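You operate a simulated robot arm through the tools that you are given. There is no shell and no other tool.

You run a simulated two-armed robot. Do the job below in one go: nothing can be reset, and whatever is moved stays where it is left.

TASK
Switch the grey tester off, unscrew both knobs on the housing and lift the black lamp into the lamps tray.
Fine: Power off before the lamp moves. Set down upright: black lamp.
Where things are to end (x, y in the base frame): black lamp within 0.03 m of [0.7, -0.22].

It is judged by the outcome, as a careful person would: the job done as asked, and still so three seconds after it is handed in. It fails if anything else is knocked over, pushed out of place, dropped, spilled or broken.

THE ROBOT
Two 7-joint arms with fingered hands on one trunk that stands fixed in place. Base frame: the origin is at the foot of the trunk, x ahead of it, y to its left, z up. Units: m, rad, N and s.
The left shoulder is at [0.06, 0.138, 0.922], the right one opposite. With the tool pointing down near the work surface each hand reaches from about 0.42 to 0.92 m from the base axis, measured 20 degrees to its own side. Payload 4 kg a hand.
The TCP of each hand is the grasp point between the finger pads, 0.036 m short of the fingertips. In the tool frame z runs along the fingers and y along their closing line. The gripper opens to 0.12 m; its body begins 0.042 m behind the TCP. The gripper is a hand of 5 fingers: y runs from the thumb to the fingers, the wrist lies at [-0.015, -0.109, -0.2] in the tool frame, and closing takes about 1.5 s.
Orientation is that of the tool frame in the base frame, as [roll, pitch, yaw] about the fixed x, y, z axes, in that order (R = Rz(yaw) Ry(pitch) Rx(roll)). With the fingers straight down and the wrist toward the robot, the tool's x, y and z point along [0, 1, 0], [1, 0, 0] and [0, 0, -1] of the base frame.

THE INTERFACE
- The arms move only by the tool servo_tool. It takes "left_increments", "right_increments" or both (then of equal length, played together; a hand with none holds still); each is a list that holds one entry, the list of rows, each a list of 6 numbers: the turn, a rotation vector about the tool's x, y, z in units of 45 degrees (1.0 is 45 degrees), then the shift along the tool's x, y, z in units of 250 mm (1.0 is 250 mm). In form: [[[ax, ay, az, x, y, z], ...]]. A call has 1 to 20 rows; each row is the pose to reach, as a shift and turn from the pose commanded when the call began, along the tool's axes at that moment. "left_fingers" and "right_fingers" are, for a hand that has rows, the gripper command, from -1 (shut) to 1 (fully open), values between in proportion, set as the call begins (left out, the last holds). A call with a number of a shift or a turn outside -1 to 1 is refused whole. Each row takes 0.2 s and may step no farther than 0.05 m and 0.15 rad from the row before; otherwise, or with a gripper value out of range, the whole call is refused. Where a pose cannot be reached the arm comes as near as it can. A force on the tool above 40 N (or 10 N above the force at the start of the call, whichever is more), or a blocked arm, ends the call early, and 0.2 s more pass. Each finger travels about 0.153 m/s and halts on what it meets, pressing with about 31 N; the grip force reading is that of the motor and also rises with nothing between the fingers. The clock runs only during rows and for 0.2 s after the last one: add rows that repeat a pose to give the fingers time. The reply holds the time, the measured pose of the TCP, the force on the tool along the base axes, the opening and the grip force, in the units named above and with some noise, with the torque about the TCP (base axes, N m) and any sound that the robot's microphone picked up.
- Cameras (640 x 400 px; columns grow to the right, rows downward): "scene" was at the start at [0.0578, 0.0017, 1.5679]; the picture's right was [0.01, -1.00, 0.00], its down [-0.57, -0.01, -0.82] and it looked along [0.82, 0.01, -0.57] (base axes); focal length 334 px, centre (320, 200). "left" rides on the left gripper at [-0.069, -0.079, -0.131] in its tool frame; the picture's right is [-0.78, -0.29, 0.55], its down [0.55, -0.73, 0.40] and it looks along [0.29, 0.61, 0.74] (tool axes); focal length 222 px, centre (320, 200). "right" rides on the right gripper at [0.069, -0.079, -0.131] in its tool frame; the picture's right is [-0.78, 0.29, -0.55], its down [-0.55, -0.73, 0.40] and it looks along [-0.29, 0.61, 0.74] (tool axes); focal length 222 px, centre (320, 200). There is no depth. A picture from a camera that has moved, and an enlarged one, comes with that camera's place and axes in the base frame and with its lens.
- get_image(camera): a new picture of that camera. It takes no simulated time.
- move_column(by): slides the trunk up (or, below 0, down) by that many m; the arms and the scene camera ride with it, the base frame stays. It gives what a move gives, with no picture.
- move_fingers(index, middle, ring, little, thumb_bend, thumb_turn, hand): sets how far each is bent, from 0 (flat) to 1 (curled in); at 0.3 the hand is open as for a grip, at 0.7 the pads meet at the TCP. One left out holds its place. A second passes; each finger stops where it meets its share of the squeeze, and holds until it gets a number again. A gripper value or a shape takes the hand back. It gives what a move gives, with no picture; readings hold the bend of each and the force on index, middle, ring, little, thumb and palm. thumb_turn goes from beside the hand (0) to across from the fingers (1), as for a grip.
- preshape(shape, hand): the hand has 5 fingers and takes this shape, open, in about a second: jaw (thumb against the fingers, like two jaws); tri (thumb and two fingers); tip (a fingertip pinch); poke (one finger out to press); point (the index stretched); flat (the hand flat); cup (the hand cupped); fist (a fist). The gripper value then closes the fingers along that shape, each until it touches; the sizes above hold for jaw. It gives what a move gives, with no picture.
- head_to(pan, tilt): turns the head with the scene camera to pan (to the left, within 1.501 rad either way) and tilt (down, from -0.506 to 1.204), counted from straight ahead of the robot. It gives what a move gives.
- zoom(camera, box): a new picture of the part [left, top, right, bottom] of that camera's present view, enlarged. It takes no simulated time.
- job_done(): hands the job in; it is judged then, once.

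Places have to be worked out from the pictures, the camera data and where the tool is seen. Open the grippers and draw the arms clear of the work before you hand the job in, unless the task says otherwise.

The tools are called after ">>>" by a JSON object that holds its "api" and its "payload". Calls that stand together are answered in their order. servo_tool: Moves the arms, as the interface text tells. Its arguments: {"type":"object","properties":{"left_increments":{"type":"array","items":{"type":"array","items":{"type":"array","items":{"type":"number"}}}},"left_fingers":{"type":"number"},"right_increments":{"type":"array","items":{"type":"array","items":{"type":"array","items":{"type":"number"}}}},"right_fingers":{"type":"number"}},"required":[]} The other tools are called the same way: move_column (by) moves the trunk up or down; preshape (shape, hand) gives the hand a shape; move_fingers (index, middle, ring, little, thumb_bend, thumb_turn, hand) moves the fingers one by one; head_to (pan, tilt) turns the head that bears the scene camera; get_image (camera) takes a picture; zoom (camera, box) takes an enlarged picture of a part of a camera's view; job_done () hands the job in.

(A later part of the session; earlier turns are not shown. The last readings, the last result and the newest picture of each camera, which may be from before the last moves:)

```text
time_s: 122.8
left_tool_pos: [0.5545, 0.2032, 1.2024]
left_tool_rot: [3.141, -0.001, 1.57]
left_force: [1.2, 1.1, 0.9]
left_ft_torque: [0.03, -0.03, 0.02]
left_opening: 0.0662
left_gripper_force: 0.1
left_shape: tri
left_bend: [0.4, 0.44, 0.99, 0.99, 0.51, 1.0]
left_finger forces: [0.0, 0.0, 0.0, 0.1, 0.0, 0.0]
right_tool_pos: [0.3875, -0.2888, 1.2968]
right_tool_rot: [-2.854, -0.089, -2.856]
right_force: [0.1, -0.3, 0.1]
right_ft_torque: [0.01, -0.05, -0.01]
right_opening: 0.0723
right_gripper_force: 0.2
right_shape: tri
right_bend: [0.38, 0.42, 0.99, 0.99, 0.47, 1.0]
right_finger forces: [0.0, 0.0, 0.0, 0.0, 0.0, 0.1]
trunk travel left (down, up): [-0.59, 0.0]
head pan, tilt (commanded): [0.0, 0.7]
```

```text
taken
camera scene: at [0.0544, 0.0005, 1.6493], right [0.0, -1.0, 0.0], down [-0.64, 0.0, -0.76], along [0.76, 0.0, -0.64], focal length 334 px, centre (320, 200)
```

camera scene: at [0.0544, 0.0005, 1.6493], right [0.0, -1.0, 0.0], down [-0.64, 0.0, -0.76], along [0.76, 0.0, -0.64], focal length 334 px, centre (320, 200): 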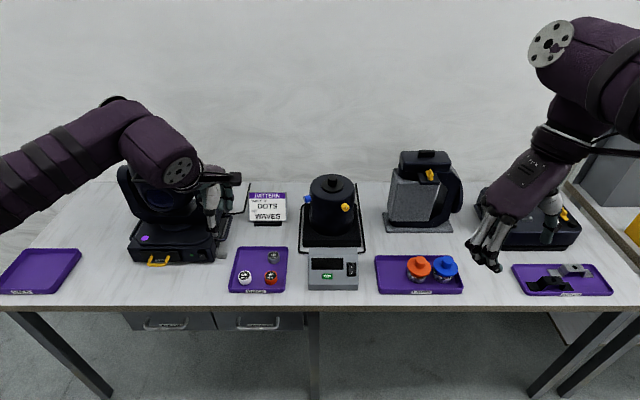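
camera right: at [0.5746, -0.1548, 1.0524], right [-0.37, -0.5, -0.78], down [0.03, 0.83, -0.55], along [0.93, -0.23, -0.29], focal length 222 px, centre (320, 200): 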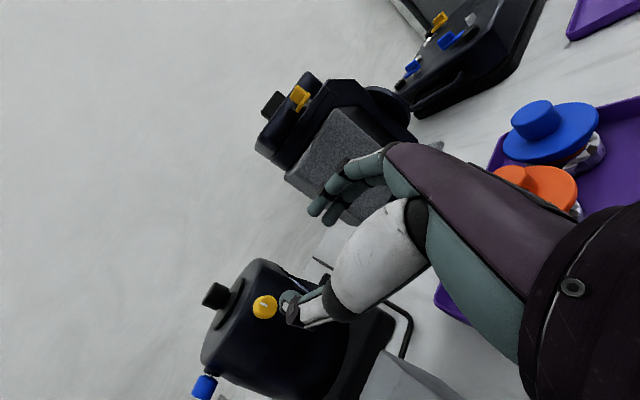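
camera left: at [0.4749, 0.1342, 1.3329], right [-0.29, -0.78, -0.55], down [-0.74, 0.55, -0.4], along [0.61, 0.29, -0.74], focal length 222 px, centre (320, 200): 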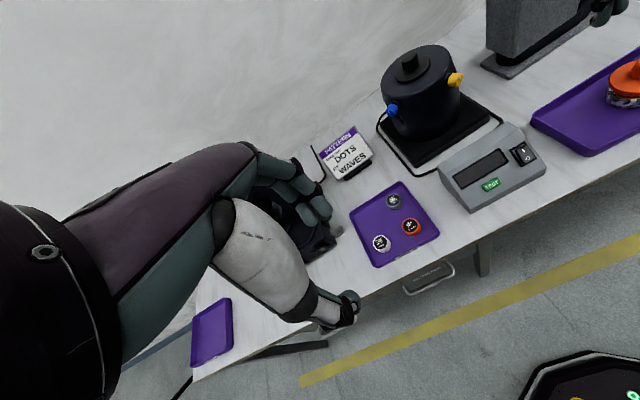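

Smooth so far. Now I roll the hand about its own axis so the fingers point forward (two −45° steps).

>>> {"api": "servo_tool", "payload": {"right_increments": [[[0, -0.1667, 0, -0.105, 0, 0.001], [0, -0.3333, 0, -0.209, 0, -0.012], [0, -0.5, 0, -0.31, 0, -0.038], [0, -0.6667, 0, -0.408, 0, -0.077], [0, -0.8333, 0, -0.5, 0, -0.129], [0, -1, 0, -0.583, 0, -0.192], [0, -1, 0, -0.583, 0, -0.192]]]}}

>>> {"api": "servo_tool", "payload": {"right_increments": [[[0, -0.1667, 0, -0.105, 0, 0.001], [0, -0.3333, 0, -0.209, 0, -0.012], [0, -0.5, 0, -0.31, 0, -0.038], [0, -0.6667, 0, -0.408, 0, -0.077], [0, -0.8333, 0, -0.5, 0, -0.129], [0, -1, 0, -0.583, 0, -0.192], [0, -1, 0, -0.583, 0, -0.192]]]}}

>>> {"api": "get_image", "payload": {"camera": "scene"}}

```text
time_s: 124.4
left_tool_pos: [0.5548, 0.2029, 1.2034]
left_tool_rot: [-3.141, -0.001, 1.57]
left_force: [-0.9, -0.6, 0.2]
left_ft_torque: [0.01, -0.02, -0.02]
left_opening: 0.066
left_gripper_force: 0.0
left_shape: tri
left_bend: [0.4, 0.44, 0.99, 0.99, 0.51, 1.0]
left_finger forces: [0.0, 0.0, 0.1, 0.0, 0.1, 0.0]
right_tool_pos: [0.5256, -0.2331, 1.3293]
right_tool_rot: [-2.78, 0.662, -2.603]
right_force: [0.1, -0.8, 0.1]
right_ft_torque: [-0.04, -0.04, 0.02]
right_opening: 0.0723
right_gripper_force: 0.0
right_shape: tri
right_bend: [0.38, 0.42, 0.99, 0.99, 0.47, 1.0]
right_finger forces: [0.1, 0.0, 0.0, 0.0, 0.0, 0.0]
trunk travel left (down, up): [-0.59, 0.0]
head pan, tilt (commanded): [0.0, 0.7]
```

```text
time_s: 126.0
left_tool_pos: [0.5537, 0.2031, 1.2023]
left_tool_rot: [-3.141, 0.002, 1.571]
left_force: [-0.1, -0.1, -0.2]
left_ft_torque: [-0.02, 0.01, 0.01]
left_opening: 0.066
left_gripper_force: 0.0
left_shape: tri
left_bend: [0.4, 0.44, 0.99, 0.99, 0.51, 1.0]
left_finger forces: [0.0, 0.1, 0.0, 0.0, 0.0, 0.0]
right_tool_pos: [0.5918, -0.1726, 1.4535]
right_tool_rot: [-1.873, 1.273, -1.576]
right_force: [0.4, 0.0, -0.2]
right_ft_torque: [-0.03, -0.01, -0.01]
right_opening: 0.0723
right_gripper_force: 0.0
right_shape: tri
right_bend: [0.38, 0.42, 0.99, 0.99, 0.47, 1.0]
right_finger forces: [0.0, 0.0, 0.1, 0.0, 0.0, 0.0]
trunk travel left (down, up): [-0.59, 0.0]
head pan, tilt (commanded): [0.0, 0.7]
```

```text
taken
camera scene: at [0.0545, 0.0005, 1.6493], right [0.0, -1.0, 0.0], down [-0.64, 0.0, -0.76], along [0.76, 0.0, -0.64], focal length 334 px, centre (320, 200)
```

scene: 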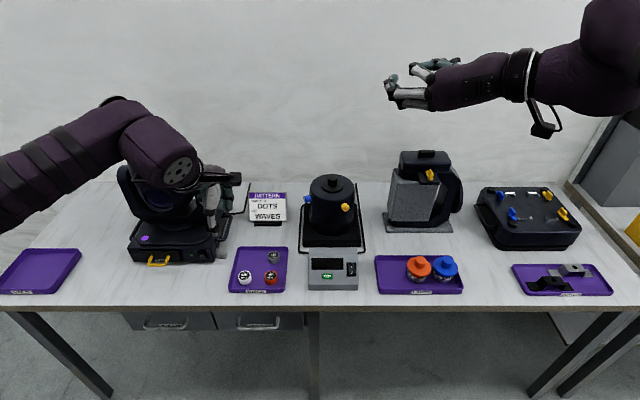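

Orientation is nearly set. I'll fine-tune it to the knob axis while lowering to z≈1.2, then check the arm before going to the knob.

>>> {"api": "servo_tool", "payload": {"right_increments": [[[-0.022, -0.0208, -0.0003, 0.116, 0.032, 0.077], [-0.0439, -0.0417, -0.0006, 0.2325, 0.064, 0.154], [-0.0659, -0.0625, -0.0009, 0.349, 0.096, 0.231], [-0.0878, -0.0834, -0.0012, 0.465, 0.1275, 0.3075], [-0.1098, -0.1042, -0.0016, 0.581, 0.159, 0.384], [-0.1318, -0.1251, -0.0019, 0.6975, 0.191, 0.461], [-0.1537, -0.146, -0.0022, 0.814, 0.223, 0.538], [-0.1757, -0.1668, -0.0025, 0.93, 0.255, 0.615], [-0.1757, -0.1668, -0.0025, 0.93, 0.255, 0.615]]]}}

>>> {"api": "get_image", "payload": {"camera": "scene"}}

```text
time_s: 128.0
left_tool_pos: [0.5537, 0.2051, 1.2035]
left_tool_rot: [-3.141, 0.0, 1.571]
left_force: [0.2, 0.5, 0.4]
left_ft_torque: [-0.03, -0.01, 0.01]
left_opening: 0.0661
left_gripper_force: 0.0
left_shape: tri
left_bend: [0.4, 0.44, 0.99, 0.99, 0.51, 1.0]
left_finger forces: [0.0, 0.1, 0.1, 0.1, 0.1, 0.0]
right_tool_pos: [0.7217, -0.1402, 1.2016]
right_tool_rot: [-1.573, 1.29, -1.119]
right_force: [0.8, 0.3, -0.1]
right_ft_torque: [0.0, 0.0, 0.0]
right_opening: 0.0722
right_gripper_force: 0.1
right_shape: tri
right_bend: [0.38, 0.42, 0.99, 0.99, 0.47, 1.0]
right_finger forces: [0.0, 0.0, 0.0, 0.0, 0.0, 0.0]
right hand out of reach, approached as far as the arm can: row 1, 2
trunk travel left (down, up): [-0.59, 0.0]
head pan, tilt (commanded): [0.0, 0.7]
```

```text
taken
camera scene: at [0.054, 0.001, 1.6493], right [0.0, -1.0, 0.0], down [-0.64, 0.0, -0.77], along [0.77, 0.0, -0.64], focal length 334 px, centre (320, 200)
```

scene: 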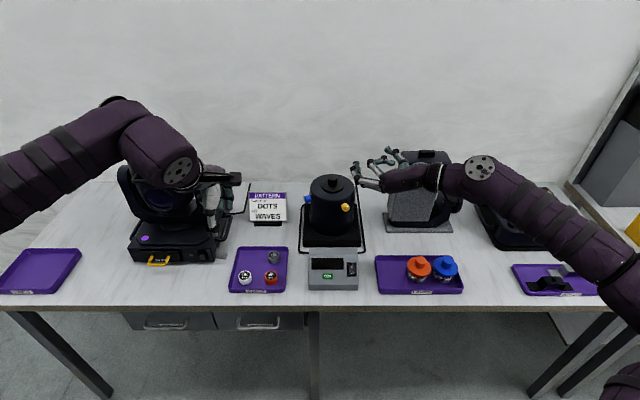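

Reached after a brief lag. Now straight down to the pre-grasp point on the yellow knob's axis at knob height.

>>> {"api": "servo_tool", "payload": {"right_increments": [[[0, 0, 0, 0.13, 0.038, 0.01], [0, 0, 0, 0.26, 0.077, 0.02], [0, 0, 0, 0.39, 0.115, 0.03], [0, 0, 0, 0.52, 0.153, 0.05], [0, 0, 0, 0.65, 0.191, 0.07], [0, 0, 0, 0.78, 0.23, 0.09], [0, 0, 0, 0.919, 0.27, 0.107], [0, 0, 0, 0.919, 0.27, 0.107]]]}}

>>> {"api": "get_image", "payload": {"camera": "scene"}}

>>> {"api": "get_image", "payload": {"camera": "right"}}

```text
time_s: 129.8
left_tool_pos: [0.5543, 0.2031, 1.2023]
left_tool_rot: [-3.141, 0.001, 1.57]
left_force: [0.2, 0.6, -0.5]
left_ft_torque: [-0.01, -0.01, -0.02]
left_opening: 0.0659
left_gripper_force: 0.1
left_shape: tri
left_bend: [0.4, 0.44, 0.99, 0.99, 0.51, 1.0]
left_finger forces: [0.1, 0.0, 0.0, 0.0, 0.0, 0.0]
right_tool_pos: [0.7336, -0.1231, 0.9817]
right_tool_rot: [-1.623, 1.286, -1.175]
right_force: [-1.0, -0.1, -1.2]
right_ft_torque: [0.01, 0.01, -0.02]
right_opening: 0.0722
right_gripper_force: 0.0
right_shape: tri
right_bend: [0.38, 0.42, 0.99, 0.99, 0.47, 1.0]
right_finger forces: [0.1, 0.1, 0.1, 0.0, 0.0, 0.0]
right hand out of reach, approached as far as the arm can: row 7, 8
trunk travel left (down, up): [-0.59, 0.0]
head pan, tilt (commanded): [0.0, 0.7]
```

```text
taken
camera scene: at [0.0547, 0.0005, 1.6493], right [0.0, -1.0, 0.0], down [-0.64, 0.0, -0.76], along [0.76, 0.0, -0.64], focal length 334 px, centre (320, 200)
```

scene: 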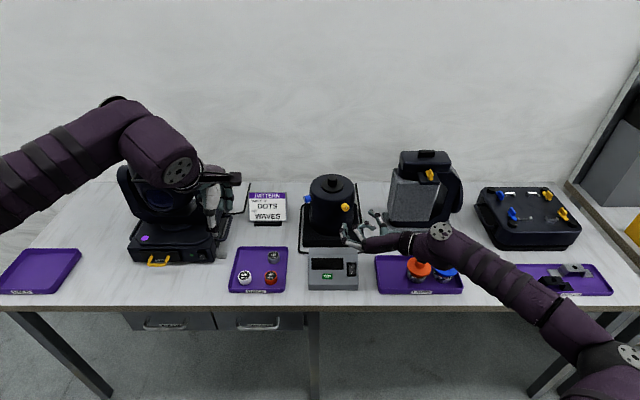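

```text
taken
camera right: at [0.6562, -0.2661, 0.9385], right [-0.7, 0.22, 0.68], down [0.61, -0.32, 0.73], along [0.38, 0.92, 0.09], focal length 222 px, centre (320, 200)
```

right: 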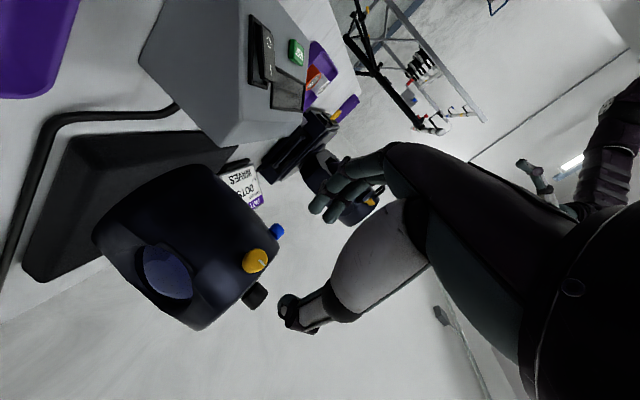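

Just short again at this roll. I'll back off slightly and roll to put the wrist above (hand pointing down), which should suit the elbow-high posture in this branch.

>>> {"api": "servo_tool", "payload": {"right_increments": [[[0, 0, -0.1, -0.05, -0.02, -0.1], [0, 0, -0.25, -0.1, -0.04, -0.15], [0, 0, -0.4, -0.15, -0.05, -0.15], [0, 0, -0.55, -0.2, -0.06, -0.15], [0, 0, -0.7, -0.25, -0.06, -0.15], [0, 0, -0.85, -0.3, -0.06, -0.15], [0, 0, -1, -0.3, -0.06, -0.15], [0, 0, -1, -0.3, -0.06, -0.15]]]}}

>>> {"api": "servo_tool", "payload": {"right_increments": [[[0, 0, -0.15, 0, 0, 0], [0, 0, -0.3, 0, 0, 0], [0, 0, -0.45, 0, 0, 0], [0, 0, -0.6, 0, 0, 0], [0, 0, -0.6, 0, 0, 0]]]}}

>>> {"api": "get_image", "payload": {"camera": "scene"}}

```text
time_s: 131.6
left_tool_pos: [0.5545, 0.2028, 1.203]
left_tool_rot: [-3.141, 0.002, 1.572]
left_force: [0.3, -0.9, -0.2]
left_ft_torque: [0.04, -0.01, -0.01]
left_opening: 0.0659
left_gripper_force: 0.0
left_shape: tri
left_bend: [0.4, 0.44, 0.99, 0.99, 0.51, 1.0]
left_finger forces: [0.0, 0.1, 0.1, 0.0, 0.0, 0.0]
right_tool_pos: [0.6989, -0.1351, 1.0541]
right_tool_rot: [-1.579, 0.546, -1.116]
right_force: [-0.3, 0.1, 0.5]
right_ft_torque: [-0.01, 0.01, 0.04]
right_opening: 0.072
right_gripper_force: 0.0
right_shape: tri
right_bend: [0.38, 0.42, 0.99, 0.99, 0.47, 1.0]
right_finger forces: [0.0, 0.0, 0.1, 0.0, 0.0, 0.0]
right hand out of reach, approached as far as the arm can: row 6
trunk travel left (down, up): [-0.59, 0.0]
head pan, tilt (commanded): [0.0, 0.7]
```

```text
time_s: 132.8
left_tool_pos: [0.5547, 0.2028, 1.2029]
left_tool_rot: [3.142, -0.001, 1.571]
left_force: [-0.6, -0.4, -0.3]
left_ft_torque: [-0.02, -0.03, 0.01]
left_opening: 0.0663
left_gripper_force: 0.1
left_shape: tri
left_bend: [0.4, 0.44, 0.99, 0.99, 0.51, 1.0]
left_finger forces: [0.1, 0.0, 0.0, 0.0, 0.0, 0.0]
right_tool_pos: [0.6961, -0.133, 1.0562]
right_tool_rot: [-1.572, 0.033, -1.118]
right_force: [0.1, -0.5, -0.5]
right_ft_torque: [0.0, 0.07, 0.03]
right_opening: 0.0722
right_gripper_force: 0.1
right_shape: tri
right_bend: [0.38, 0.42, 0.99, 0.99, 0.47, 1.0]
right_finger forces: [0.0, 0.1, 0.1, 0.0, 0.0, 0.1]
trunk travel left (down, up): [-0.59, 0.0]
head pan, tilt (commanded): [0.0, 0.7]
```

```text
taken
camera scene: at [0.0544, 0.0004, 1.6493], right [0.0, -1.0, 0.0], down [-0.64, 0.0, -0.76], along [0.76, 0.0, -0.64], focal length 334 px, centre (320, 200)
```

scene: 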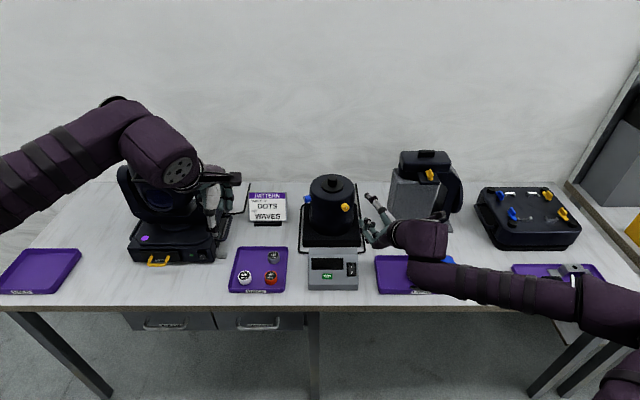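

Now the wrist is above with the hand pointing down. I'll lower to knob height and advance along the axis.

>>> {"api": "servo_tool", "payload": {"right_increments": [[[0, 0, 0, 0, 0.1, 0], [0, 0, 0, 0, 0.2, 0], [0, 0, 0, 0, 0.3, 0], [0, 0, 0, 0, 0.38, 0.05], [0, 0, 0, 0, 0.38, 0.12], [0, 0, 0, 0, 0.38, 0.19], [0, 0, 0, 0, 0.38, 0.26], [0, 0, 0, 0, 0.38, 0.26]]]}}

>>> {"api": "get_image", "payload": {"camera": "scene"}}

```text
time_s: 134.6
left_tool_pos: [0.5537, 0.2026, 1.2026]
left_tool_rot: [3.141, -0.001, 1.571]
left_force: [-1.2, -1.7, 0.3]
left_ft_torque: [-0.03, 0.02, -0.05]
left_opening: 0.066
left_gripper_force: 0.0
left_shape: tri
left_bend: [0.4, 0.44, 0.99, 0.99, 0.51, 1.0]
left_finger forces: [0.1, 0.1, 0.0, 0.1, 0.1, 0.0]
right_tool_pos: [0.7531, -0.1036, 0.9615]
right_tool_rot: [-1.572, 0.034, -1.122]
right_force: [-1.1, 0.0, 1.0]
right_ft_torque: [0.02, -0.03, -0.01]
right_opening: 0.0721
right_gripper_force: 0.0
right_shape: tri
right_bend: [0.38, 0.42, 0.99, 0.99, 0.47, 1.0]
right_finger forces: [0.0, 0.1, 0.1, 0.0, 0.0, 0.0]
trunk travel left (down, up): [-0.59, 0.0]
head pan, tilt (commanded): [0.0, 0.7]
```

```text
taken
camera scene: at [0.0542, 0.0004, 1.6493], right [0.0, -1.0, 0.0], down [-0.64, 0.0, -0.76], along [0.76, 0.0, -0.64], focal length 334 px, centre (320, 200)
```

scene: 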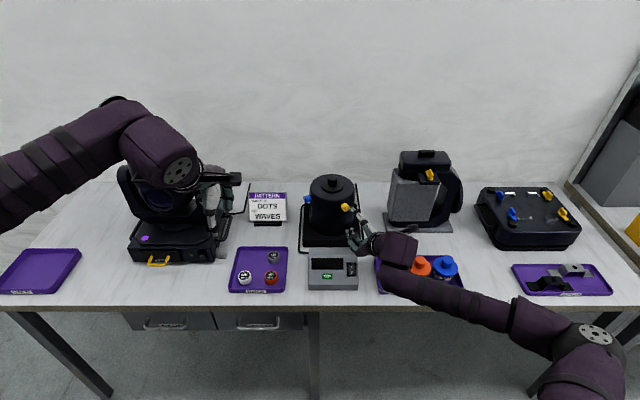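

No message this time. I'll correct 1.7 cm to the right onto the knob axis and keep advancing.

>>> {"api": "servo_tool", "payload": {"right_increments": [[[0, 0, 0, 0.035, 0, 0], [0, 0, 0, 0.067, 0, 0], [0, 0, 0, 0.067, 0, 0.05], [0, 0, 0, 0.067, 0, 0.1], [0, 0, 0, 0.067, 0, 0.1]]]}}

>>> {"api": "get_image", "payload": {"camera": "right"}}

>>> {"api": "zoom", "payload": {"camera": "scene", "box": [300, 170, 440, 270]}}

```text
time_s: 135.8
left_tool_pos: [0.555, 0.2033, 1.2018]
left_tool_rot: [3.141, 0.002, 1.572]
left_force: [0.3, 0.1, 0.2]
left_ft_torque: [0.0, 0.02, 0.01]
left_opening: 0.0662
left_gripper_force: 0.1
left_shape: tri
left_bend: [0.4, 0.44, 0.99, 0.99, 0.51, 1.0]
left_finger forces: [0.0, 0.1, 0.1, 0.0, 0.0, 0.0]
right_tool_pos: [0.7699, -0.1207, 0.9639]
right_tool_rot: [-1.571, 0.035, -1.116]
right_force: [0.3, 0.4, 0.2]
right_ft_torque: [0.05, 0.03, 0.02]
right_opening: 0.0719
right_gripper_force: 0.1
right_shape: tri
right_bend: [0.38, 0.42, 0.99, 0.99, 0.47, 1.0]
right_finger forces: [0.0, 0.0, 0.0, 0.1, 0.0, 0.0]
right hand out of reach, approached as far as the arm can: row 3, 4, 5
trunk travel left (down, up): [-0.59, 0.0]
head pan, tilt (commanded): [0.0, 0.7]
```

```text
taken
camera right: at [0.6836, -0.2435, 1.0402], right [-0.84, 0.47, -0.26], down [0.13, 0.65, 0.75], along [0.53, 0.6, -0.6], focal length 222 px, centre (320, 200)
```

right: 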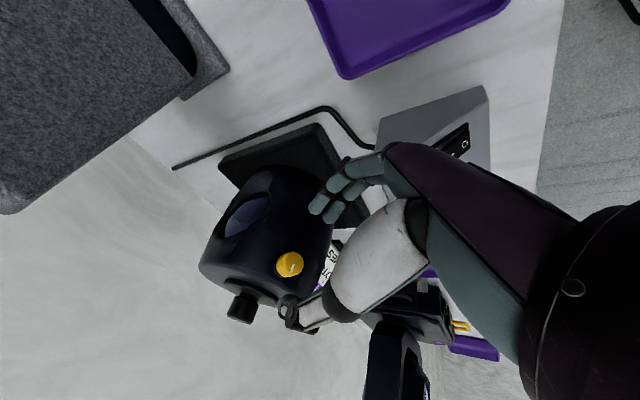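

```text
4.00 times, centred on (370, 220) of scene
camera zoom: at [0.0544, 0.0006, 1.6493], right [0.0, -1.0, 0.0], down [-0.64, 0.0, -0.76], along [0.76, 0.0, -0.64], focal length 1338 px, centre (120, 120)
```

zoom: 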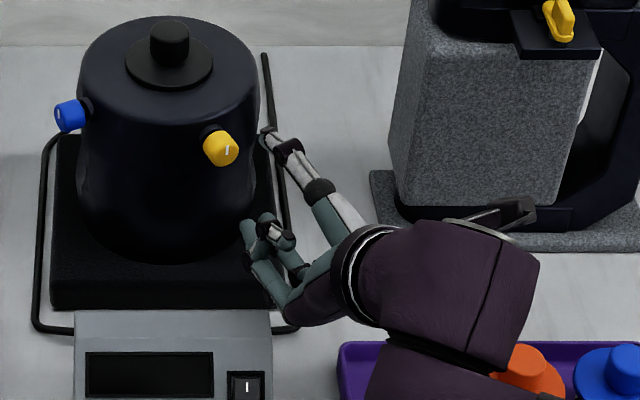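

Same stall point as before — it looks like the last wrist joint's roll limit. A grip tilted ~35° off the axis (fingers pointing straight ahead) relieves that joint; I'll tilt the hand to the right and re-aim at the knob.

>>> {"api": "servo_tool", "payload": {"right_increments": [[[0, 0, 0, -0.05, 0, -0.1], [0, 0.15, 0, -0.1, 0, -0.15], [0, 0.3, 0, -0.15, 0.01, -0.15], [0, 0.46, 0, -0.226, 0.016, -0.12], [0, 0.62, 0, -0.226, 0.016, -0.06], [0, 0.778, 0, -0.226, 0.016, 0], [0, 0.778, 0, -0.226, 0.016, 0.039], [0, 0.778, 0, -0.226, 0.016, 0.039]]]}}

>>> {"api": "get_image", "payload": {"camera": "right"}}

>>> {"api": "zoom", "payload": {"camera": "scene", "box": [300, 170, 440, 270]}}

```text
time_s: 137.6
left_tool_pos: [0.555, 0.2026, 1.2031]
left_tool_rot: [3.141, 0.001, 1.57]
left_force: [-0.4, 0.2, -0.7]
left_ft_torque: [0.03, 0.0, -0.04]
left_opening: 0.0659
left_gripper_force: 0.0
left_shape: tri
left_bend: [0.4, 0.44, 0.99, 0.99, 0.51, 1.0]
left_finger forces: [0.0, 0.0, 0.0, 0.0, 0.0, 0.1]
right_tool_pos: [0.6875, -0.1668, 0.9692]
right_tool_rot: [-1.591, 0.028, -1.728]
right_force: [1.3, 0.4, 0.1]
right_ft_torque: [0.02, 0.0, -0.01]
right_opening: 0.0719
right_gripper_force: 0.2
right_shape: tri
right_bend: [0.38, 0.42, 0.99, 0.99, 0.47, 1.0]
right_finger forces: [0.0, 0.0, 0.0, 0.0, 0.0, 0.0]
right hand out of reach, approached as far as the arm can: row 3, 4, 5, 6, 7, 8
trunk travel left (down, up): [-0.59, 0.0]
head pan, tilt (commanded): [0.0, 0.7]
```

```text
taken
camera right: at [0.5479, -0.2178, 1.0492], right [-0.42, 0.87, -0.26], down [0.49, 0.46, 0.74], along [0.76, 0.19, -0.62], focal length 222 px, centre (320, 200)
```

right: 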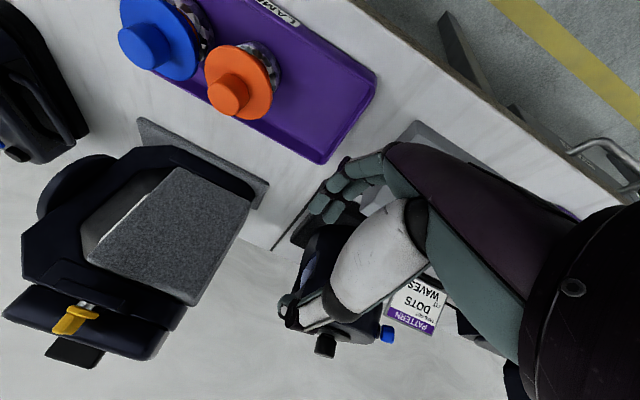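

```text
4.00 times, centred on (370, 220) of scene
camera zoom: at [0.0545, 0.0005, 1.6493], right [0.0, -1.0, 0.0], down [-0.64, 0.0, -0.76], along [0.76, 0.0, -0.64], focal length 1338 px, centre (120, 120)
```

zoom: 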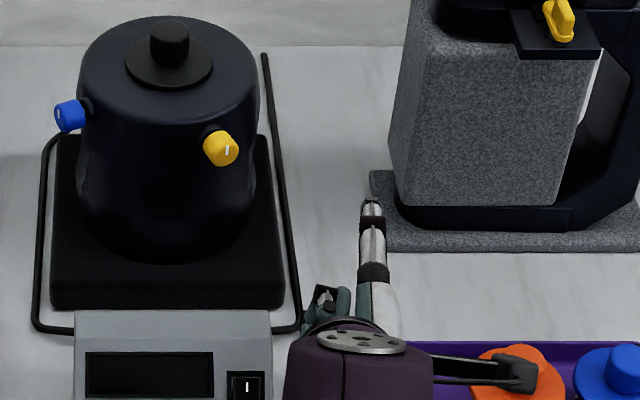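

The tilt was reached but the position slid back. I'll check whether it is just lagging by re-sending the target slowly with extra hold time.

>>> {"api": "servo_tool", "payload": {"right_increments": [[[0, 0, 0, -0.04, 0, 0.0], [0, 0, 0, -0.08, 0, 0.0], [0, 0, 0, -0.12, 0, 0.02], [0, 0, 0, -0.16, 0, 0.04], [0, 0, 0, -0.2, 0, 0.06], [0, 0, 0, -0.24, 0, 0.08], [0, 0, 0, -0.28, 0, 0.1], [0, 0, 0, -0.32, 0.01, 0.12], [0, 0, 0, -0.36, 0.02, 0.14], [0, 0, 0, -0.4, 0.03, 0.17], [0, 0, 0, -0.44, 0.036, 0.2], [0, 0, 0, -0.44, 0.036, 0.2], [0, 0, 0, -0.44, 0.036, 0.2], [0, 0, 0, -0.44, 0.036, 0.2]]]}}

>>> {"api": "head_to", "payload": {"pan": -0.35, "tilt": 0.75}}

>>> {"api": "get_image", "payload": {"camera": "scene"}}

```text
time_s: 140.6
left_tool_pos: [0.5542, 0.2028, 1.2036]
left_tool_rot: [3.141, -0.001, 1.57]
left_force: [-0.9, 0.3, -0.1]
left_ft_torque: [-0.01, -0.02, -0.02]
left_opening: 0.0659
left_gripper_force: 0.1
left_shape: tri
left_bend: [0.4, 0.44, 0.99, 0.99, 0.51, 1.0]
left_finger forces: [0.1, 0.1, 0.0, 0.0, 0.0, 0.0]
right_tool_pos: [0.6889, -0.1676, 0.9779]
right_tool_rot: [-1.592, 0.028, -1.726]
right_force: [-0.3, 0.3, -0.1]
right_ft_torque: [-0.01, -0.01, 0.02]
right_opening: 0.072
right_gripper_force: 0.0
right_shape: tri
right_bend: [0.38, 0.42, 0.99, 0.99, 0.47, 1.0]
right_finger forces: [0.0, 0.0, 0.0, 0.0, 0.1, 0.0]
right hand out of reach, approached as far as the arm can: row 1, 2, 3, 4, 5, 6, 7, 8, 9, 10, 11, 12, 13, 14
trunk travel left (down, up): [-0.59, 0.0]
head pan, tilt (commanded): [0.0, 0.7]
```

```text
time_s: 141.4
left_tool_pos: [0.5552, 0.2028, 1.2026]
left_tool_rot: [3.141, 0.002, 1.57]
left_force: [-0.5, 0.2, -0.3]
left_ft_torque: [0.05, 0.01, -0.04]
left_opening: 0.066
left_gripper_force: 0.1
left_shape: tri
left_bend: [0.4, 0.44, 0.99, 0.99, 0.51, 1.0]
left_finger forces: [0.1, 0.1, 0.0, 0.0, 0.0, 0.1]
right_tool_pos: [0.6884, -0.1655, 0.9768]
right_tool_rot: [-1.591, 0.028, -1.729]
right_force: [-0.2, 0.3, -0.4]
right_ft_torque: [-0.02, 0.02, -0.02]
right_opening: 0.0722
right_gripper_force: 0.1
right_shape: tri
right_bend: [0.38, 0.42, 0.99, 0.99, 0.47, 1.0]
right_finger forces: [0.1, 0.0, 0.0, 0.0, 0.0, 0.0]
trunk travel left (down, up): [-0.59, 0.0]
head pan, tilt (commanded): [-0.351, 0.75]
```

```text
taken
camera scene: at [0.0474, -0.0279, 1.6451], right [-0.34, -0.94, 0.0], down [-0.64, 0.23, -0.73], along [0.69, -0.25, -0.68], focal length 334 px, centre (320, 200)
```

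scene: 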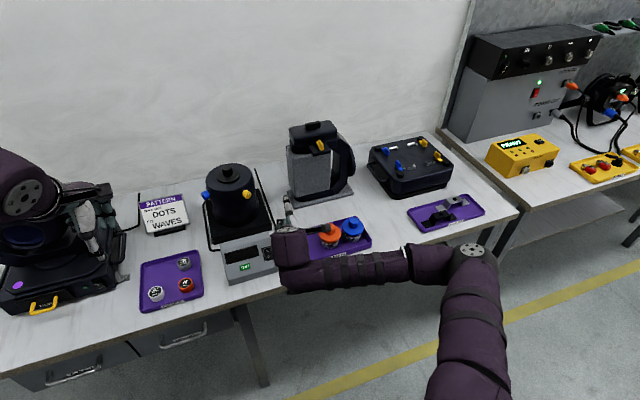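

It is truly limited there. My analysis says the left hand (in its un-flipped posture) can take both knobs with comfortable wrist angles, so I'll first retract the right arm: up and back while undoing the tilt and roll.

>>> {"api": "servo_tool", "payload": {"right_increments": [[[0, 0, 0, 0.03, -0.1, -0.06], [0, 0, 0, 0.06, -0.2, -0.12], [0, -0.15, 0, 0.1, -0.3, -0.18], [0, -0.3, 0, 0.14, -0.4, -0.24], [0, -0.45, 0, 0.18, -0.5, -0.24], [0, -0.6, 0, 0.228, -0.6, -0.24], [0, -0.778, 0, 0.228, -0.688, -0.24], [0, -0.778, 0, 0.228, -0.688, -0.24]]]}}

>>> {"api": "servo_tool", "payload": {"right_increments": [[[0, 0, 0.16, 0, 0, 0], [0, 0, 0.32, 0, 0, 0], [0, 0, 0.48, 0, 0, 0], [0, 0, 0.64, 0, 0, 0], [0, 0, 0.8, 0, 0, 0], [0, 0, 0.8, 0, 0, 0]]]}}

>>> {"api": "servo_tool", "payload": {"right_increments": [[[0, 0, 0.16, 0, 0, 0], [0, 0, 0.32, 0, 0, 0], [0, 0, 0.48, 0, 0, 0], [0, 0, 0.64, 0, 0, 0], [0, 0, 0.8, 0, 0, 0], [0, 0, 0.8, 0, 0, 0]]]}}

>>> {"api": "get_image", "payload": {"camera": "scene"}}

```text
time_s: 143.2
left_tool_pos: [0.5544, 0.2021, 1.203]
left_tool_rot: [3.14, 0.0, 1.572]
left_force: [0.1, 0.0, 1.0]
left_ft_torque: [-0.01, -0.02, 0.0]
left_opening: 0.0661
left_gripper_force: 0.0
left_shape: tri
left_bend: [0.4, 0.44, 0.99, 0.99, 0.51, 1.0]
left_finger forces: [0.0, 0.0, 0.1, 0.0, 0.0, 0.1]
right_tool_pos: [0.6213, -0.2199, 1.1465]
right_tool_rot: [-1.572, 0.034, -1.118]
right_force: [0.5, 1.2, -0.6]
right_ft_torque: [0.03, 0.0, 0.01]
right_opening: 0.0719
right_gripper_force: 0.1
right_shape: tri
right_bend: [0.38, 0.42, 0.99, 0.99, 0.47, 1.0]
right_finger forces: [0.0, 0.1, 0.1, 0.0, 0.0, 0.0]
trunk travel left (down, up): [-0.59, 0.0]
head pan, tilt (commanded): [-0.351, 0.75]
```

```text
time_s: 144.6
left_tool_pos: [0.5547, 0.2029, 1.2028]
left_tool_rot: [-3.142, 0.0, 1.571]
left_force: [0.4, 0.2, -0.5]
left_ft_torque: [-0.03, 0.0, 0.0]
left_opening: 0.066
left_gripper_force: 0.0
left_shape: tri
left_bend: [0.4, 0.44, 0.99, 0.99, 0.51, 1.0]
left_finger forces: [0.0, 0.0, 0.0, 0.0, 0.0, 0.1]
right_tool_pos: [0.6233, -0.2173, 1.147]
right_tool_rot: [-1.572, 0.663, -1.117]
right_force: [-0.2, 0.0, -0.1]
right_ft_torque: [-0.01, 0.0, 0.01]
right_opening: 0.0722
right_gripper_force: 0.0
right_shape: tri
right_bend: [0.38, 0.42, 0.99, 0.99, 0.47, 1.0]
right_finger forces: [0.0, 0.0, 0.0, 0.1, 0.1, 0.0]
trunk travel left (down, up): [-0.59, 0.0]
head pan, tilt (commanded): [-0.351, 0.75]
```

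```text
time_s: 146.0
left_tool_pos: [0.5548, 0.2036, 1.2028]
left_tool_rot: [-3.142, 0.002, 1.57]
left_force: [0.4, -0.5, -0.3]
left_ft_torque: [-0.01, 0.02, 0.02]
left_opening: 0.0658
left_gripper_force: 0.1
left_shape: tri
left_bend: [0.4, 0.44, 0.99, 0.99, 0.51, 1.0]
left_finger forces: [0.1, 0.0, 0.1, 0.1, 0.1, 0.0]
right_tool_pos: [0.6221, -0.2179, 1.1464]
right_tool_rot: [-1.577, 1.292, -1.125]
right_force: [-0.6, 0.6, -0.3]
right_ft_torque: [0.03, -0.01, 0.0]
right_opening: 0.0722
right_gripper_force: 0.0
right_shape: tri
right_bend: [0.38, 0.42, 0.99, 0.99, 0.47, 1.0]
right_finger forces: [0.1, 0.0, 0.0, 0.0, 0.0, 0.0]
trunk travel left (down, up): [-0.59, 0.0]
head pan, tilt (commanded): [-0.351, 0.75]
```

```text
taken
camera scene: at [0.0472, -0.0277, 1.6451], right [-0.34, -0.94, 0.0], down [-0.64, 0.23, -0.73], along [0.69, -0.25, -0.68], focal length 334 px, centre (320, 200)
```

scene: 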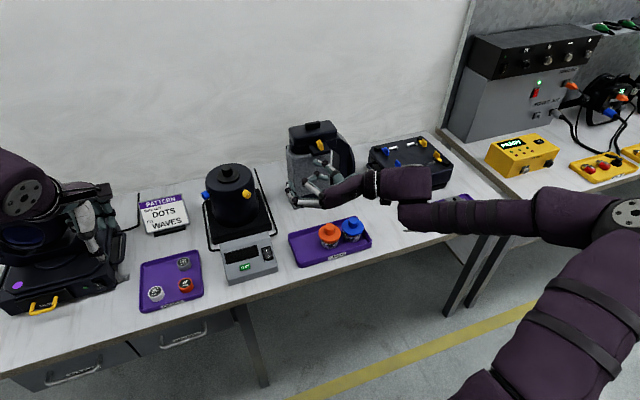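

The right wrist has flipped again, but a single swing of the hand straight through the forearm axis will restore it. I'll do that in three 43° steps about the wrist point, in free air.

>>> {"api": "servo_tool", "payload": {"right_increments": [[[0.1325, 0, -0.0893, 0.027, -0.091, 0.041], [0.265, 0, -0.1786, 0.048, -0.187, 0.072], [0.3974, 0, -0.2678, 0.062, -0.287, 0.092], [0.5299, 0, -0.3571, 0.069, -0.389, 0.102], [0.6624, 0, -0.4464, 0.069, -0.492, 0.102], [0.7949, 0, -0.5357, 0.061, -0.594, 0.09], [0.7949, 0, -0.5357, 0.061, -0.594, 0.09]]]}}

>>> {"api": "servo_tool", "payload": {"right_increments": [[[0.1325, 0, -0.0893, 0.027, -0.091, 0.041], [0.265, 0, -0.1786, 0.048, -0.187, 0.072], [0.3974, 0, -0.2678, 0.062, -0.287, 0.092], [0.5299, 0, -0.3571, 0.069, -0.389, 0.102], [0.6624, 0, -0.4464, 0.069, -0.492, 0.102], [0.7949, 0, -0.5357, 0.061, -0.594, 0.09], [0.7949, 0, -0.5357, 0.061, -0.594, 0.09]]]}}

>>> {"api": "get_image", "payload": {"camera": "scene"}}

```text
time_s: 147.6
left_tool_pos: [0.5553, 0.2033, 1.2023]
left_tool_rot: [3.142, 0.001, 1.57]
left_force: [0.3, 0.3, 0.5]
left_ft_torque: [0.03, -0.03, 0.03]
left_opening: 0.0662
left_gripper_force: 0.0
left_shape: tri
left_bend: [0.4, 0.44, 0.99, 0.99, 0.51, 1.0]
left_finger forces: [0.0, 0.0, 0.0, 0.0, 0.0, 0.1]
right_tool_pos: [0.7057, -0.3413, 1.1731]
right_tool_rot: [-1.119, 0.887, -1.32]
right_force: [-0.1, -0.8, -0.1]
right_ft_torque: [-0.01, -0.01, 0.03]
right_opening: 0.0722
right_gripper_force: 0.1
right_shape: tri
right_bend: [0.38, 0.42, 0.99, 0.99, 0.47, 1.0]
right_finger forces: [0.0, 0.1, 0.0, 0.1, 0.0, 0.0]
trunk travel left (down, up): [-0.59, 0.0]
head pan, tilt (commanded): [-0.351, 0.75]
```

```text
time_s: 149.2
left_tool_pos: [0.5546, 0.2041, 1.2033]
left_tool_rot: [-3.142, 0.0, 1.569]
left_force: [0.0, 0.2, -0.3]
left_ft_torque: [0.0, -0.04, 0.0]
left_opening: 0.0662
left_gripper_force: 0.2
left_shape: tri
left_bend: [0.4, 0.44, 0.99, 0.99, 0.51, 1.0]
left_finger forces: [0.0, 0.0, 0.0, 0.1, 0.1, 0.1]
right_tool_pos: [0.7022, -0.4857, 1.3017]
right_tool_rot: [-0.849, 0.604, -1.598]
right_force: [0.1, -0.4, 0.1]
right_ft_torque: [-0.01, 0.01, 0.0]
right_opening: 0.0719
right_gripper_force: 0.0
right_shape: tri
right_bend: [0.38, 0.42, 0.99, 0.99, 0.47, 1.0]
right_finger forces: [0.0, 0.0, 0.0, 0.0, 0.0, 0.0]
right hand out of reach, approached as far as the arm can: row 3, 4, 5, 6, 7
trunk travel left (down, up): [-0.59, 0.0]
head pan, tilt (commanded): [-0.351, 0.75]
```

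```text
taken
camera scene: at [0.0471, -0.0281, 1.6451], right [-0.34, -0.94, 0.0], down [-0.64, 0.23, -0.73], along [0.69, -0.25, -0.68], focal length 334 px, centre (320, 200)
```

scene: 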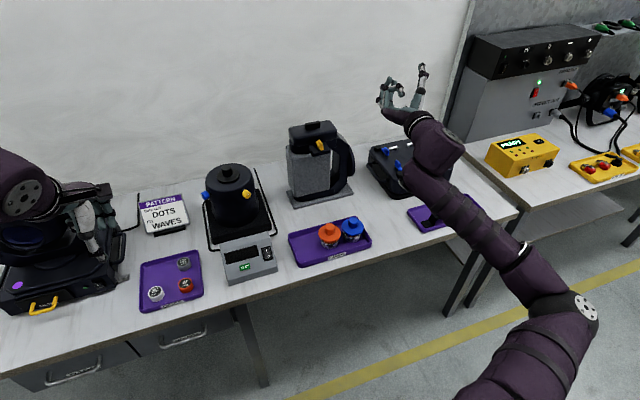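

It stalled right at the straight configuration. Let me look closely at the wrist geometry here.

>>> {"api": "zoom", "payload": {"camera": "scene", "box": [350, 50, 610, 340]}}

>>> {"api": "zoom", "payload": {"camera": "scene", "box": [360, 60, 480, 190]}}

```text
1.38 times, centred on (480, 195) of scene
camera zoom: at [0.0471, -0.0281, 1.6451], right [-0.34, -0.94, 0.0], down [-0.64, 0.23, -0.73], along [0.69, -0.25, -0.68], focal length 461 px, centre (99, 207)
```

zoom: 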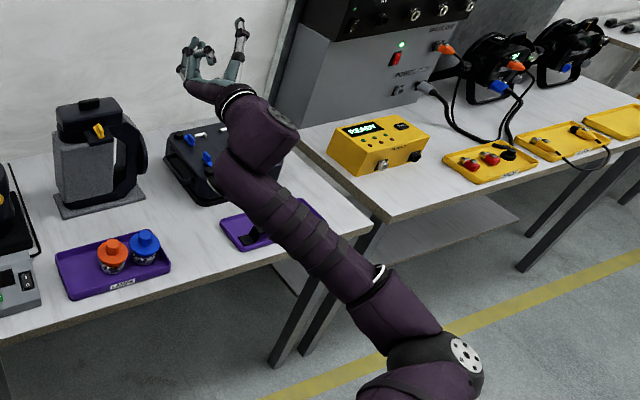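

```text
3.08 times, centred on (420, 125) of scene
camera zoom: at [0.0471, -0.0281, 1.6451], right [-0.34, -0.94, 0.0], down [-0.64, 0.23, -0.73], along [0.69, -0.25, -0.68], focal length 1029 px, centre (12, 431)
```

zoom: 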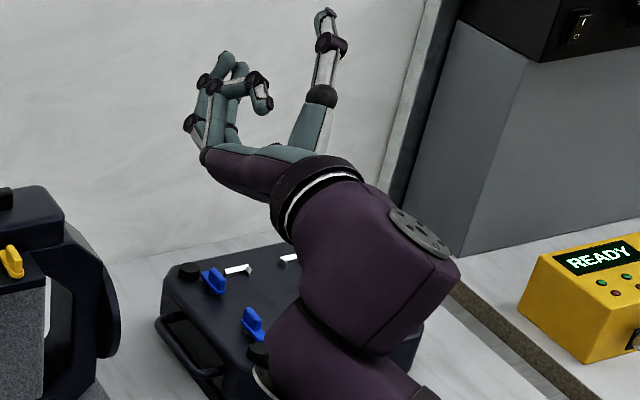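

The structure is clear now, and this posture is back on the original side. I'll roll the hand about its own axis (palm up → right → down) in three 45° steps to return toward fingers-down.

>>> {"api": "servo_tool", "payload": {"right_increments": [[[0, 0.1667, 0, 0.104, 0, -0.015], [0, 0.3333, 0, 0.205, 0, -0.043], [0, 0.5, 0, 0.302, 0, -0.084], [0, 0.6667, 0, 0.392, 0, -0.137], [0, 0.8333, 0, 0.475, 0, -0.202], [0, 1, 0, 0.548, 0, -0.277], [0, 1, 0, 0.548, 0, -0.277]]]}}

>>> {"api": "servo_tool", "payload": {"right_increments": [[[0, 0.1667, 0, 0.104, 0, -0.015], [0, 0.3333, 0, 0.205, 0, -0.043], [0, 0.5, 0, 0.302, 0, -0.084], [0, 0.6667, 0, 0.392, 0, -0.137], [0, 0.8333, 0, 0.475, 0, -0.202], [0, 1, 0, 0.548, 0, -0.277], [0, 1, 0, 0.548, 0, -0.277]]]}}

>>> {"api": "get_image", "payload": {"camera": "scene"}}

```text
time_s: 150.8
left_tool_pos: [0.5548, 0.2027, 1.2023]
left_tool_rot: [3.141, 0.001, 1.571]
left_force: [0.2, -0.1, 0.5]
left_ft_torque: [0.03, -0.01, 0.0]
left_opening: 0.0658
left_gripper_force: 0.0
left_shape: tri
left_bend: [0.4, 0.44, 0.99, 0.99, 0.51, 1.0]
left_finger forces: [0.1, 0.1, 0.0, 0.1, 0.0, 0.0]
right_tool_pos: [0.6496, -0.5707, 1.1862]
right_tool_rot: [-1.6, 0.905, -2.632]
right_force: [1.1, -0.2, -0.4]
right_ft_torque: [-0.01, -0.01, 0.01]
right_opening: 0.0717
right_gripper_force: 0.1
right_shape: tri
right_bend: [0.38, 0.42, 0.99, 0.99, 0.47, 1.0]
right_finger forces: [0.0, 0.0, 0.0, 0.0, 0.1, 0.0]
trunk travel left (down, up): [-0.59, 0.0]
head pan, tilt (commanded): [-0.351, 0.75]
```

```text
time_s: 152.4
left_tool_pos: [0.5538, 0.2031, 1.2032]
left_tool_rot: [3.141, -0.001, 1.571]
left_force: [0.0, 1.3, 0.3]
left_ft_torque: [-0.02, 0.01, -0.03]
left_opening: 0.0663
left_gripper_force: 0.1
left_shape: tri
left_bend: [0.4, 0.44, 0.99, 0.99, 0.51, 1.0]
left_finger forces: [0.1, 0.0, 0.0, 0.0, 0.1, 0.1]
right_tool_pos: [0.5399, -0.5518, 1.0809]
right_tool_rot: [-2.313, 0.573, 2.65]
right_force: [0.4, 0.6, 0.0]
right_ft_torque: [0.01, -0.03, -0.01]
right_opening: 0.0717
right_gripper_force: 0.1
right_shape: tri
right_bend: [0.38, 0.42, 0.99, 0.99, 0.47, 1.0]
right_finger forces: [0.0, 0.0, 0.1, 0.0, 0.1, 0.1]
trunk travel left (down, up): [-0.59, 0.0]
head pan, tilt (commanded): [-0.351, 0.75]
```

```text
taken
camera scene: at [0.0474, -0.0282, 1.645], right [-0.34, -0.94, 0.0], down [-0.64, 0.23, -0.73], along [0.69, -0.25, -0.68], focal length 334 px, centre (320, 200)
```

scene: 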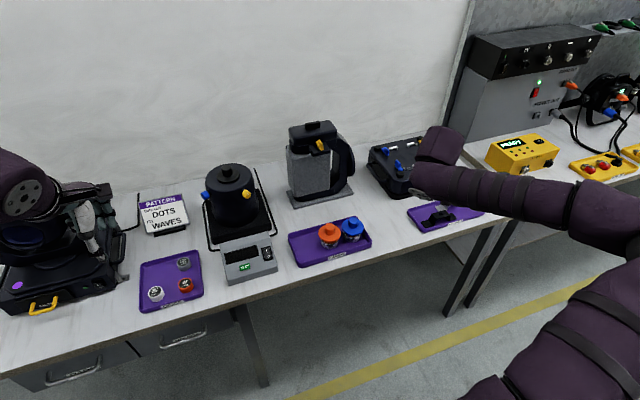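

Now fingers point right-down. I'll finish the rotation to the plain fingers-down pose while moving back to the home position.

>>> {"api": "servo_tool", "payload": {"right_increments": [[[-0.054, 0.1143, 0.0962, -0.009, -0.024, -0.134], [-0.1079, 0.2286, 0.1924, -0.018, -0.047, -0.269], [-0.1619, 0.343, 0.2885, -0.028, -0.071, -0.403], [-0.2158, 0.4573, 0.3847, -0.037, -0.094, -0.538], [-0.2698, 0.5716, 0.4809, -0.046, -0.118, -0.672], [-0.2698, 0.5716, 0.4809, -0.046, -0.118, -0.672]]]}}

>>> {"api": "servo_tool", "payload": {"right_increments": [[[-0.054, 0.1143, 0.0962, 0.047, -0.002, -0.128], [-0.1079, 0.2286, 0.1924, 0.094, -0.004, -0.256], [-0.1619, 0.343, 0.2885, 0.14, -0.006, -0.383], [-0.2158, 0.4573, 0.3847, 0.187, -0.008, -0.511], [-0.2698, 0.5716, 0.4809, 0.234, -0.01, -0.639], [-0.2698, 0.5716, 0.4809, 0.234, -0.01, -0.639]]]}}

>>> {"api": "head_to", "payload": {"pan": -0.75, "tilt": 0.35}}

>>> {"api": "get_image", "payload": {"camera": "scene"}}

```text
time_s: 153.8
left_tool_pos: [0.5553, 0.2027, 1.2028]
left_tool_rot: [3.14, -0.002, 1.572]
left_force: [0.1, 0.7, -1.1]
left_ft_torque: [0.04, 0.0, 0.0]
left_opening: 0.0659
left_gripper_force: 0.0
left_shape: tri
left_bend: [0.4, 0.44, 0.99, 0.99, 0.51, 1.0]
left_finger forces: [0.0, 0.1, 0.1, 0.0, 0.0, 0.0]
right_tool_pos: [0.5297, -0.4309, 1.2025]
right_tool_rot: [-2.836, 0.391, 2.019]
right_force: [-0.2, -0.4, 0.7]
right_ft_torque: [0.04, 0.0, 0.02]
right_opening: 0.0719
right_gripper_force: 0.0
right_shape: tri
right_bend: [0.38, 0.42, 0.99, 0.99, 0.47, 1.0]
right_finger forces: [0.0, 0.0, 0.0, 0.1, 0.0, 0.0]
trunk travel left (down, up): [-0.59, 0.0]
head pan, tilt (commanded): [-0.351, 0.75]
```

```text
time_s: 155.2
left_tool_pos: [0.554, 0.2031, 1.2017]
left_tool_rot: [3.141, 0.0, 1.57]
left_force: [-0.5, -0.2, -0.9]
left_ft_torque: [0.01, -0.01, 0.0]
left_opening: 0.0658
left_gripper_force: 0.0
left_shape: tri
left_bend: [0.4, 0.44, 0.99, 0.99, 0.51, 1.0]
left_finger forces: [0.0, 0.0, 0.0, 0.1, 0.1, 0.0]
right_tool_pos: [0.527, -0.3106, 1.3196]
right_tool_rot: [3.14, -0.002, 1.573]
right_force: [0.1, -0.3, 0.2]
right_ft_torque: [0.02, 0.02, 0.0]
right_opening: 0.0717
right_gripper_force: 0.0
right_shape: tri
right_bend: [0.38, 0.42, 0.99, 0.99, 0.47, 1.0]
right_finger forces: [0.1, 0.1, 0.1, 0.0, 0.1, 0.1]
trunk travel left (down, up): [-0.59, 0.0]
head pan, tilt (commanded): [-0.351, 0.75]
```

```text
time_s: 156.1
left_tool_pos: [0.5558, 0.2032, 1.2028]
left_tool_rot: [-3.141, 0.0, 1.57]
left_force: [0.2, 0.4, 1.0]
left_ft_torque: [-0.04, -0.01, -0.01]
left_opening: 0.066
left_gripper_force: 0.2
left_shape: tri
left_bend: [0.4, 0.44, 0.99, 0.99, 0.51, 1.0]
left_finger forces: [0.1, 0.0, 0.0, 0.1, 0.1, 0.0]
right_tool_pos: [0.5256, -0.31, 1.3191]
right_tool_rot: [3.141, 0.0, 1.573]
right_force: [-0.2, -0.4, 0.0]
right_ft_torque: [-0.02, 0.0, 0.01]
right_opening: 0.0719
right_gripper_force: 0.2
right_shape: tri
right_bend: [0.38, 0.42, 0.99, 0.99, 0.47, 1.0]
right_finger forces: [0.0, 0.0, 0.0, 0.1, 0.1, 0.0]
trunk travel left (down, up): [-0.59, 0.0]
head pan, tilt (commanded): [-0.75, 0.351]
```

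```text
taken
camera scene: at [0.0376, -0.063, 1.6806], right [-0.68, -0.73, 0.0], down [-0.25, 0.23, -0.94], along [0.69, -0.64, -0.34], focal length 334 px, centre (320, 200)
```

scene: 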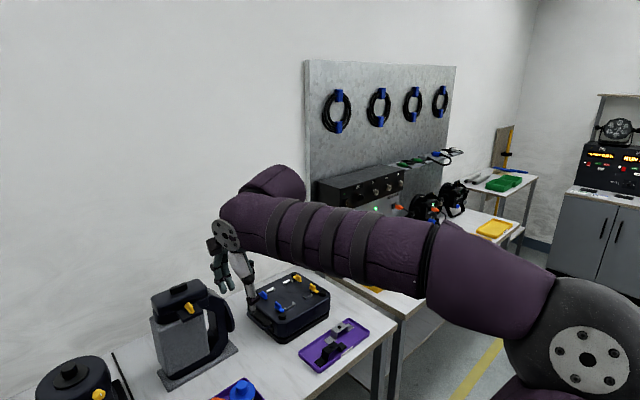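

The right arm is back in its good posture. A new plan for the yellow knob: hand pointing down with palm facing left-forward (fingers tilted 45° to the knob axis), which keeps all wrist joints mid-range. I'll rotate to it at home in three steps.

>>> {"api": "servo_tool", "payload": {"right_increments": [[[0.0731, 0.1025, 0.1025, 0.032, -0.04, 0.018], [0.1461, 0.205, 0.205, 0.068, -0.079, 0.031], [0.2192, 0.3076, 0.3076, 0.108, -0.115, 0.038], [0.2922, 0.4101, 0.4101, 0.151, -0.148, 0.04], [0.3653, 0.5126, 0.5126, 0.196, -0.177, 0.038], [0.4383, 0.6151, 0.6151, 0.244, -0.202, 0.029], [0.4383, 0.6151, 0.6151, 0.244, -0.202, 0.029]]]}}

>>> {"api": "servo_tool", "payload": {"right_increments": [[[0.0731, 0.1025, 0.1025, 0.032, -0.04, 0.018], [0.1461, 0.205, 0.205, 0.068, -0.079, 0.031], [0.2192, 0.3076, 0.3076, 0.108, -0.115, 0.038], [0.2922, 0.4101, 0.4101, 0.151, -0.148, 0.04], [0.3653, 0.5126, 0.5126, 0.196, -0.177, 0.038], [0.4383, 0.6151, 0.6151, 0.244, -0.202, 0.029], [0.4383, 0.6151, 0.6151, 0.244, -0.202, 0.029]]]}}

>>> {"api": "servo_tool", "payload": {"right_increments": [[[0.0731, 0.1025, 0.1025, 0.032, -0.04, 0.018], [0.1461, 0.205, 0.205, 0.068, -0.079, 0.031], [0.2192, 0.3076, 0.3076, 0.108, -0.115, 0.038], [0.2922, 0.4101, 0.4101, 0.151, -0.148, 0.04], [0.3653, 0.5126, 0.5126, 0.196, -0.177, 0.038], [0.4383, 0.6151, 0.6151, 0.244, -0.202, 0.029], [0.4383, 0.6151, 0.6151, 0.244, -0.202, 0.029]]]}}

>>> {"api": "head_to", "payload": {"pan": -0.25, "tilt": 0.6}}

>>> {"api": "get_image", "payload": {"camera": "scene"}}

```text
time_s: 157.7
left_tool_pos: [0.5539, 0.2027, 1.2019]
left_tool_rot: [3.141, 0.0, 1.572]
left_force: [-0.3, 0.0, 0.6]
left_ft_torque: [-0.01, 0.01, -0.03]
left_opening: 0.0658
left_gripper_force: 0.1
left_shape: tri
left_bend: [0.4, 0.44, 0.99, 0.99, 0.51, 1.0]
left_finger forces: [0.0, 0.1, 0.0, 0.1, 0.0, 0.1]
right_tool_pos: [0.4733, -0.2484, 1.3123]
right_tool_rot: [-2.672, -0.368, 0.986]
right_force: [-0.2, -0.3, -0.4]
right_ft_torque: [0.05, 0.03, 0.0]
right_opening: 0.0716
right_gripper_force: 0.2
right_shape: tri
right_bend: [0.38, 0.42, 0.99, 0.99, 0.47, 1.0]
right_finger forces: [0.0, 0.0, 0.0, 0.0, 0.0, 0.1]
trunk travel left (down, up): [-0.59, 0.0]
head pan, tilt (commanded): [-0.75, 0.351]
```

```text
time_s: 159.3
left_tool_pos: [0.5536, 0.2032, 1.2011]
left_tool_rot: [3.142, 0.0, 1.571]
left_force: [-0.9, 1.2, 0.5]
left_ft_torque: [0.04, 0.01, 0.0]
left_opening: 0.066
left_gripper_force: 0.0
left_shape: tri
left_bend: [0.4, 0.44, 0.99, 0.99, 0.51, 1.0]
left_finger forces: [0.0, 0.0, 0.0, 0.1, 0.0, 0.1]
right_tool_pos: [0.4625, -0.1774, 1.3505]
right_tool_rot: [-2.041, -0.367, 0.257]
right_force: [-0.1, 0.3, 0.2]
right_ft_torque: [0.01, 0.01, 0.03]
right_opening: 0.0718
right_gripper_force: 0.0
right_shape: tri
right_bend: [0.38, 0.42, 0.99, 0.99, 0.47, 1.0]
right_finger forces: [0.0, 0.0, 0.0, 0.0, 0.0, 0.1]
trunk travel left (down, up): [-0.59, 0.0]
head pan, tilt (commanded): [-0.75, 0.351]
```

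```text
time_s: 160.9
left_tool_pos: [0.5543, 0.203, 1.2021]
left_tool_rot: [-3.142, 0.0, 1.572]
left_force: [0.3, 0.1, 0.1]
left_ft_torque: [-0.01, 0.02, -0.02]
left_opening: 0.066
left_gripper_force: 0.2
left_shape: tri
left_bend: [0.4, 0.44, 0.99, 0.99, 0.51, 1.0]
left_finger forces: [0.1, 0.0, 0.1, 0.1, 0.1, 0.0]
right_tool_pos: [0.4935, -0.1403, 1.4115]
right_tool_rot: [-1.57, -0.001, -0.329]
right_force: [-1.1, 0.2, 0.2]
right_ft_torque: [0.04, -0.02, -0.01]
right_opening: 0.0718
right_gripper_force: 0.0
right_shape: tri
right_bend: [0.38, 0.42, 0.99, 0.99, 0.47, 1.0]
right_finger forces: [0.0, 0.0, 0.0, 0.1, 0.1, 0.0]
trunk travel left (down, up): [-0.59, 0.0]
head pan, tilt (commanded): [-0.75, 0.351]
```

```text
time_s: 161.8
left_tool_pos: [0.5543, 0.2032, 1.2018]
left_tool_rot: [3.142, 0.001, 1.572]
left_force: [-0.2, 0.1, 0.2]
left_ft_torque: [0.02, 0.0, 0.01]
left_opening: 0.0657
left_gripper_force: 0.1
left_shape: tri
left_bend: [0.4, 0.44, 0.99, 0.99, 0.51, 1.0]
left_finger forces: [0.0, 0.0, 0.1, 0.0, 0.0, 0.1]
right_tool_pos: [0.4943, -0.1395, 1.4114]
right_tool_rot: [-1.571, -0.003, -0.33]
right_force: [0.3, -0.4, 0.6]
right_ft_torque: [0.0, -0.04, -0.01]
right_opening: 0.0718
right_gripper_force: 0.0
right_shape: tri
right_bend: [0.38, 0.42, 0.99, 0.99, 0.47, 1.0]
right_finger forces: [0.1, 0.0, 0.0, 0.1, 0.0, 0.0]
trunk travel left (down, up): [-0.59, 0.0]
head pan, tilt (commanded): [-0.25, 0.6]
```

```text
taken
camera scene: at [0.0551, -0.0214, 1.658], right [-0.25, -0.97, 0.0], down [-0.55, 0.14, -0.83], along [0.8, -0.2, -0.56], focal length 334 px, centre (320, 200)
```

scene: 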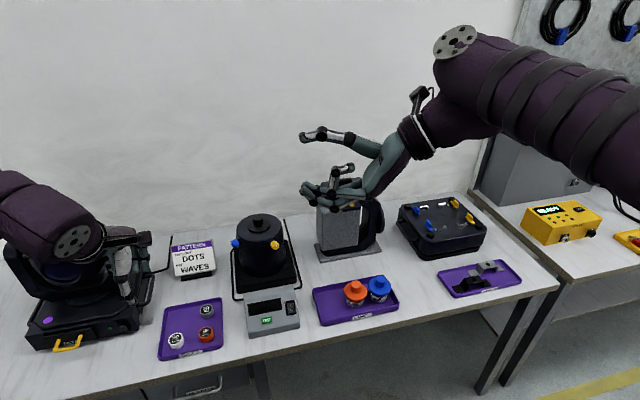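

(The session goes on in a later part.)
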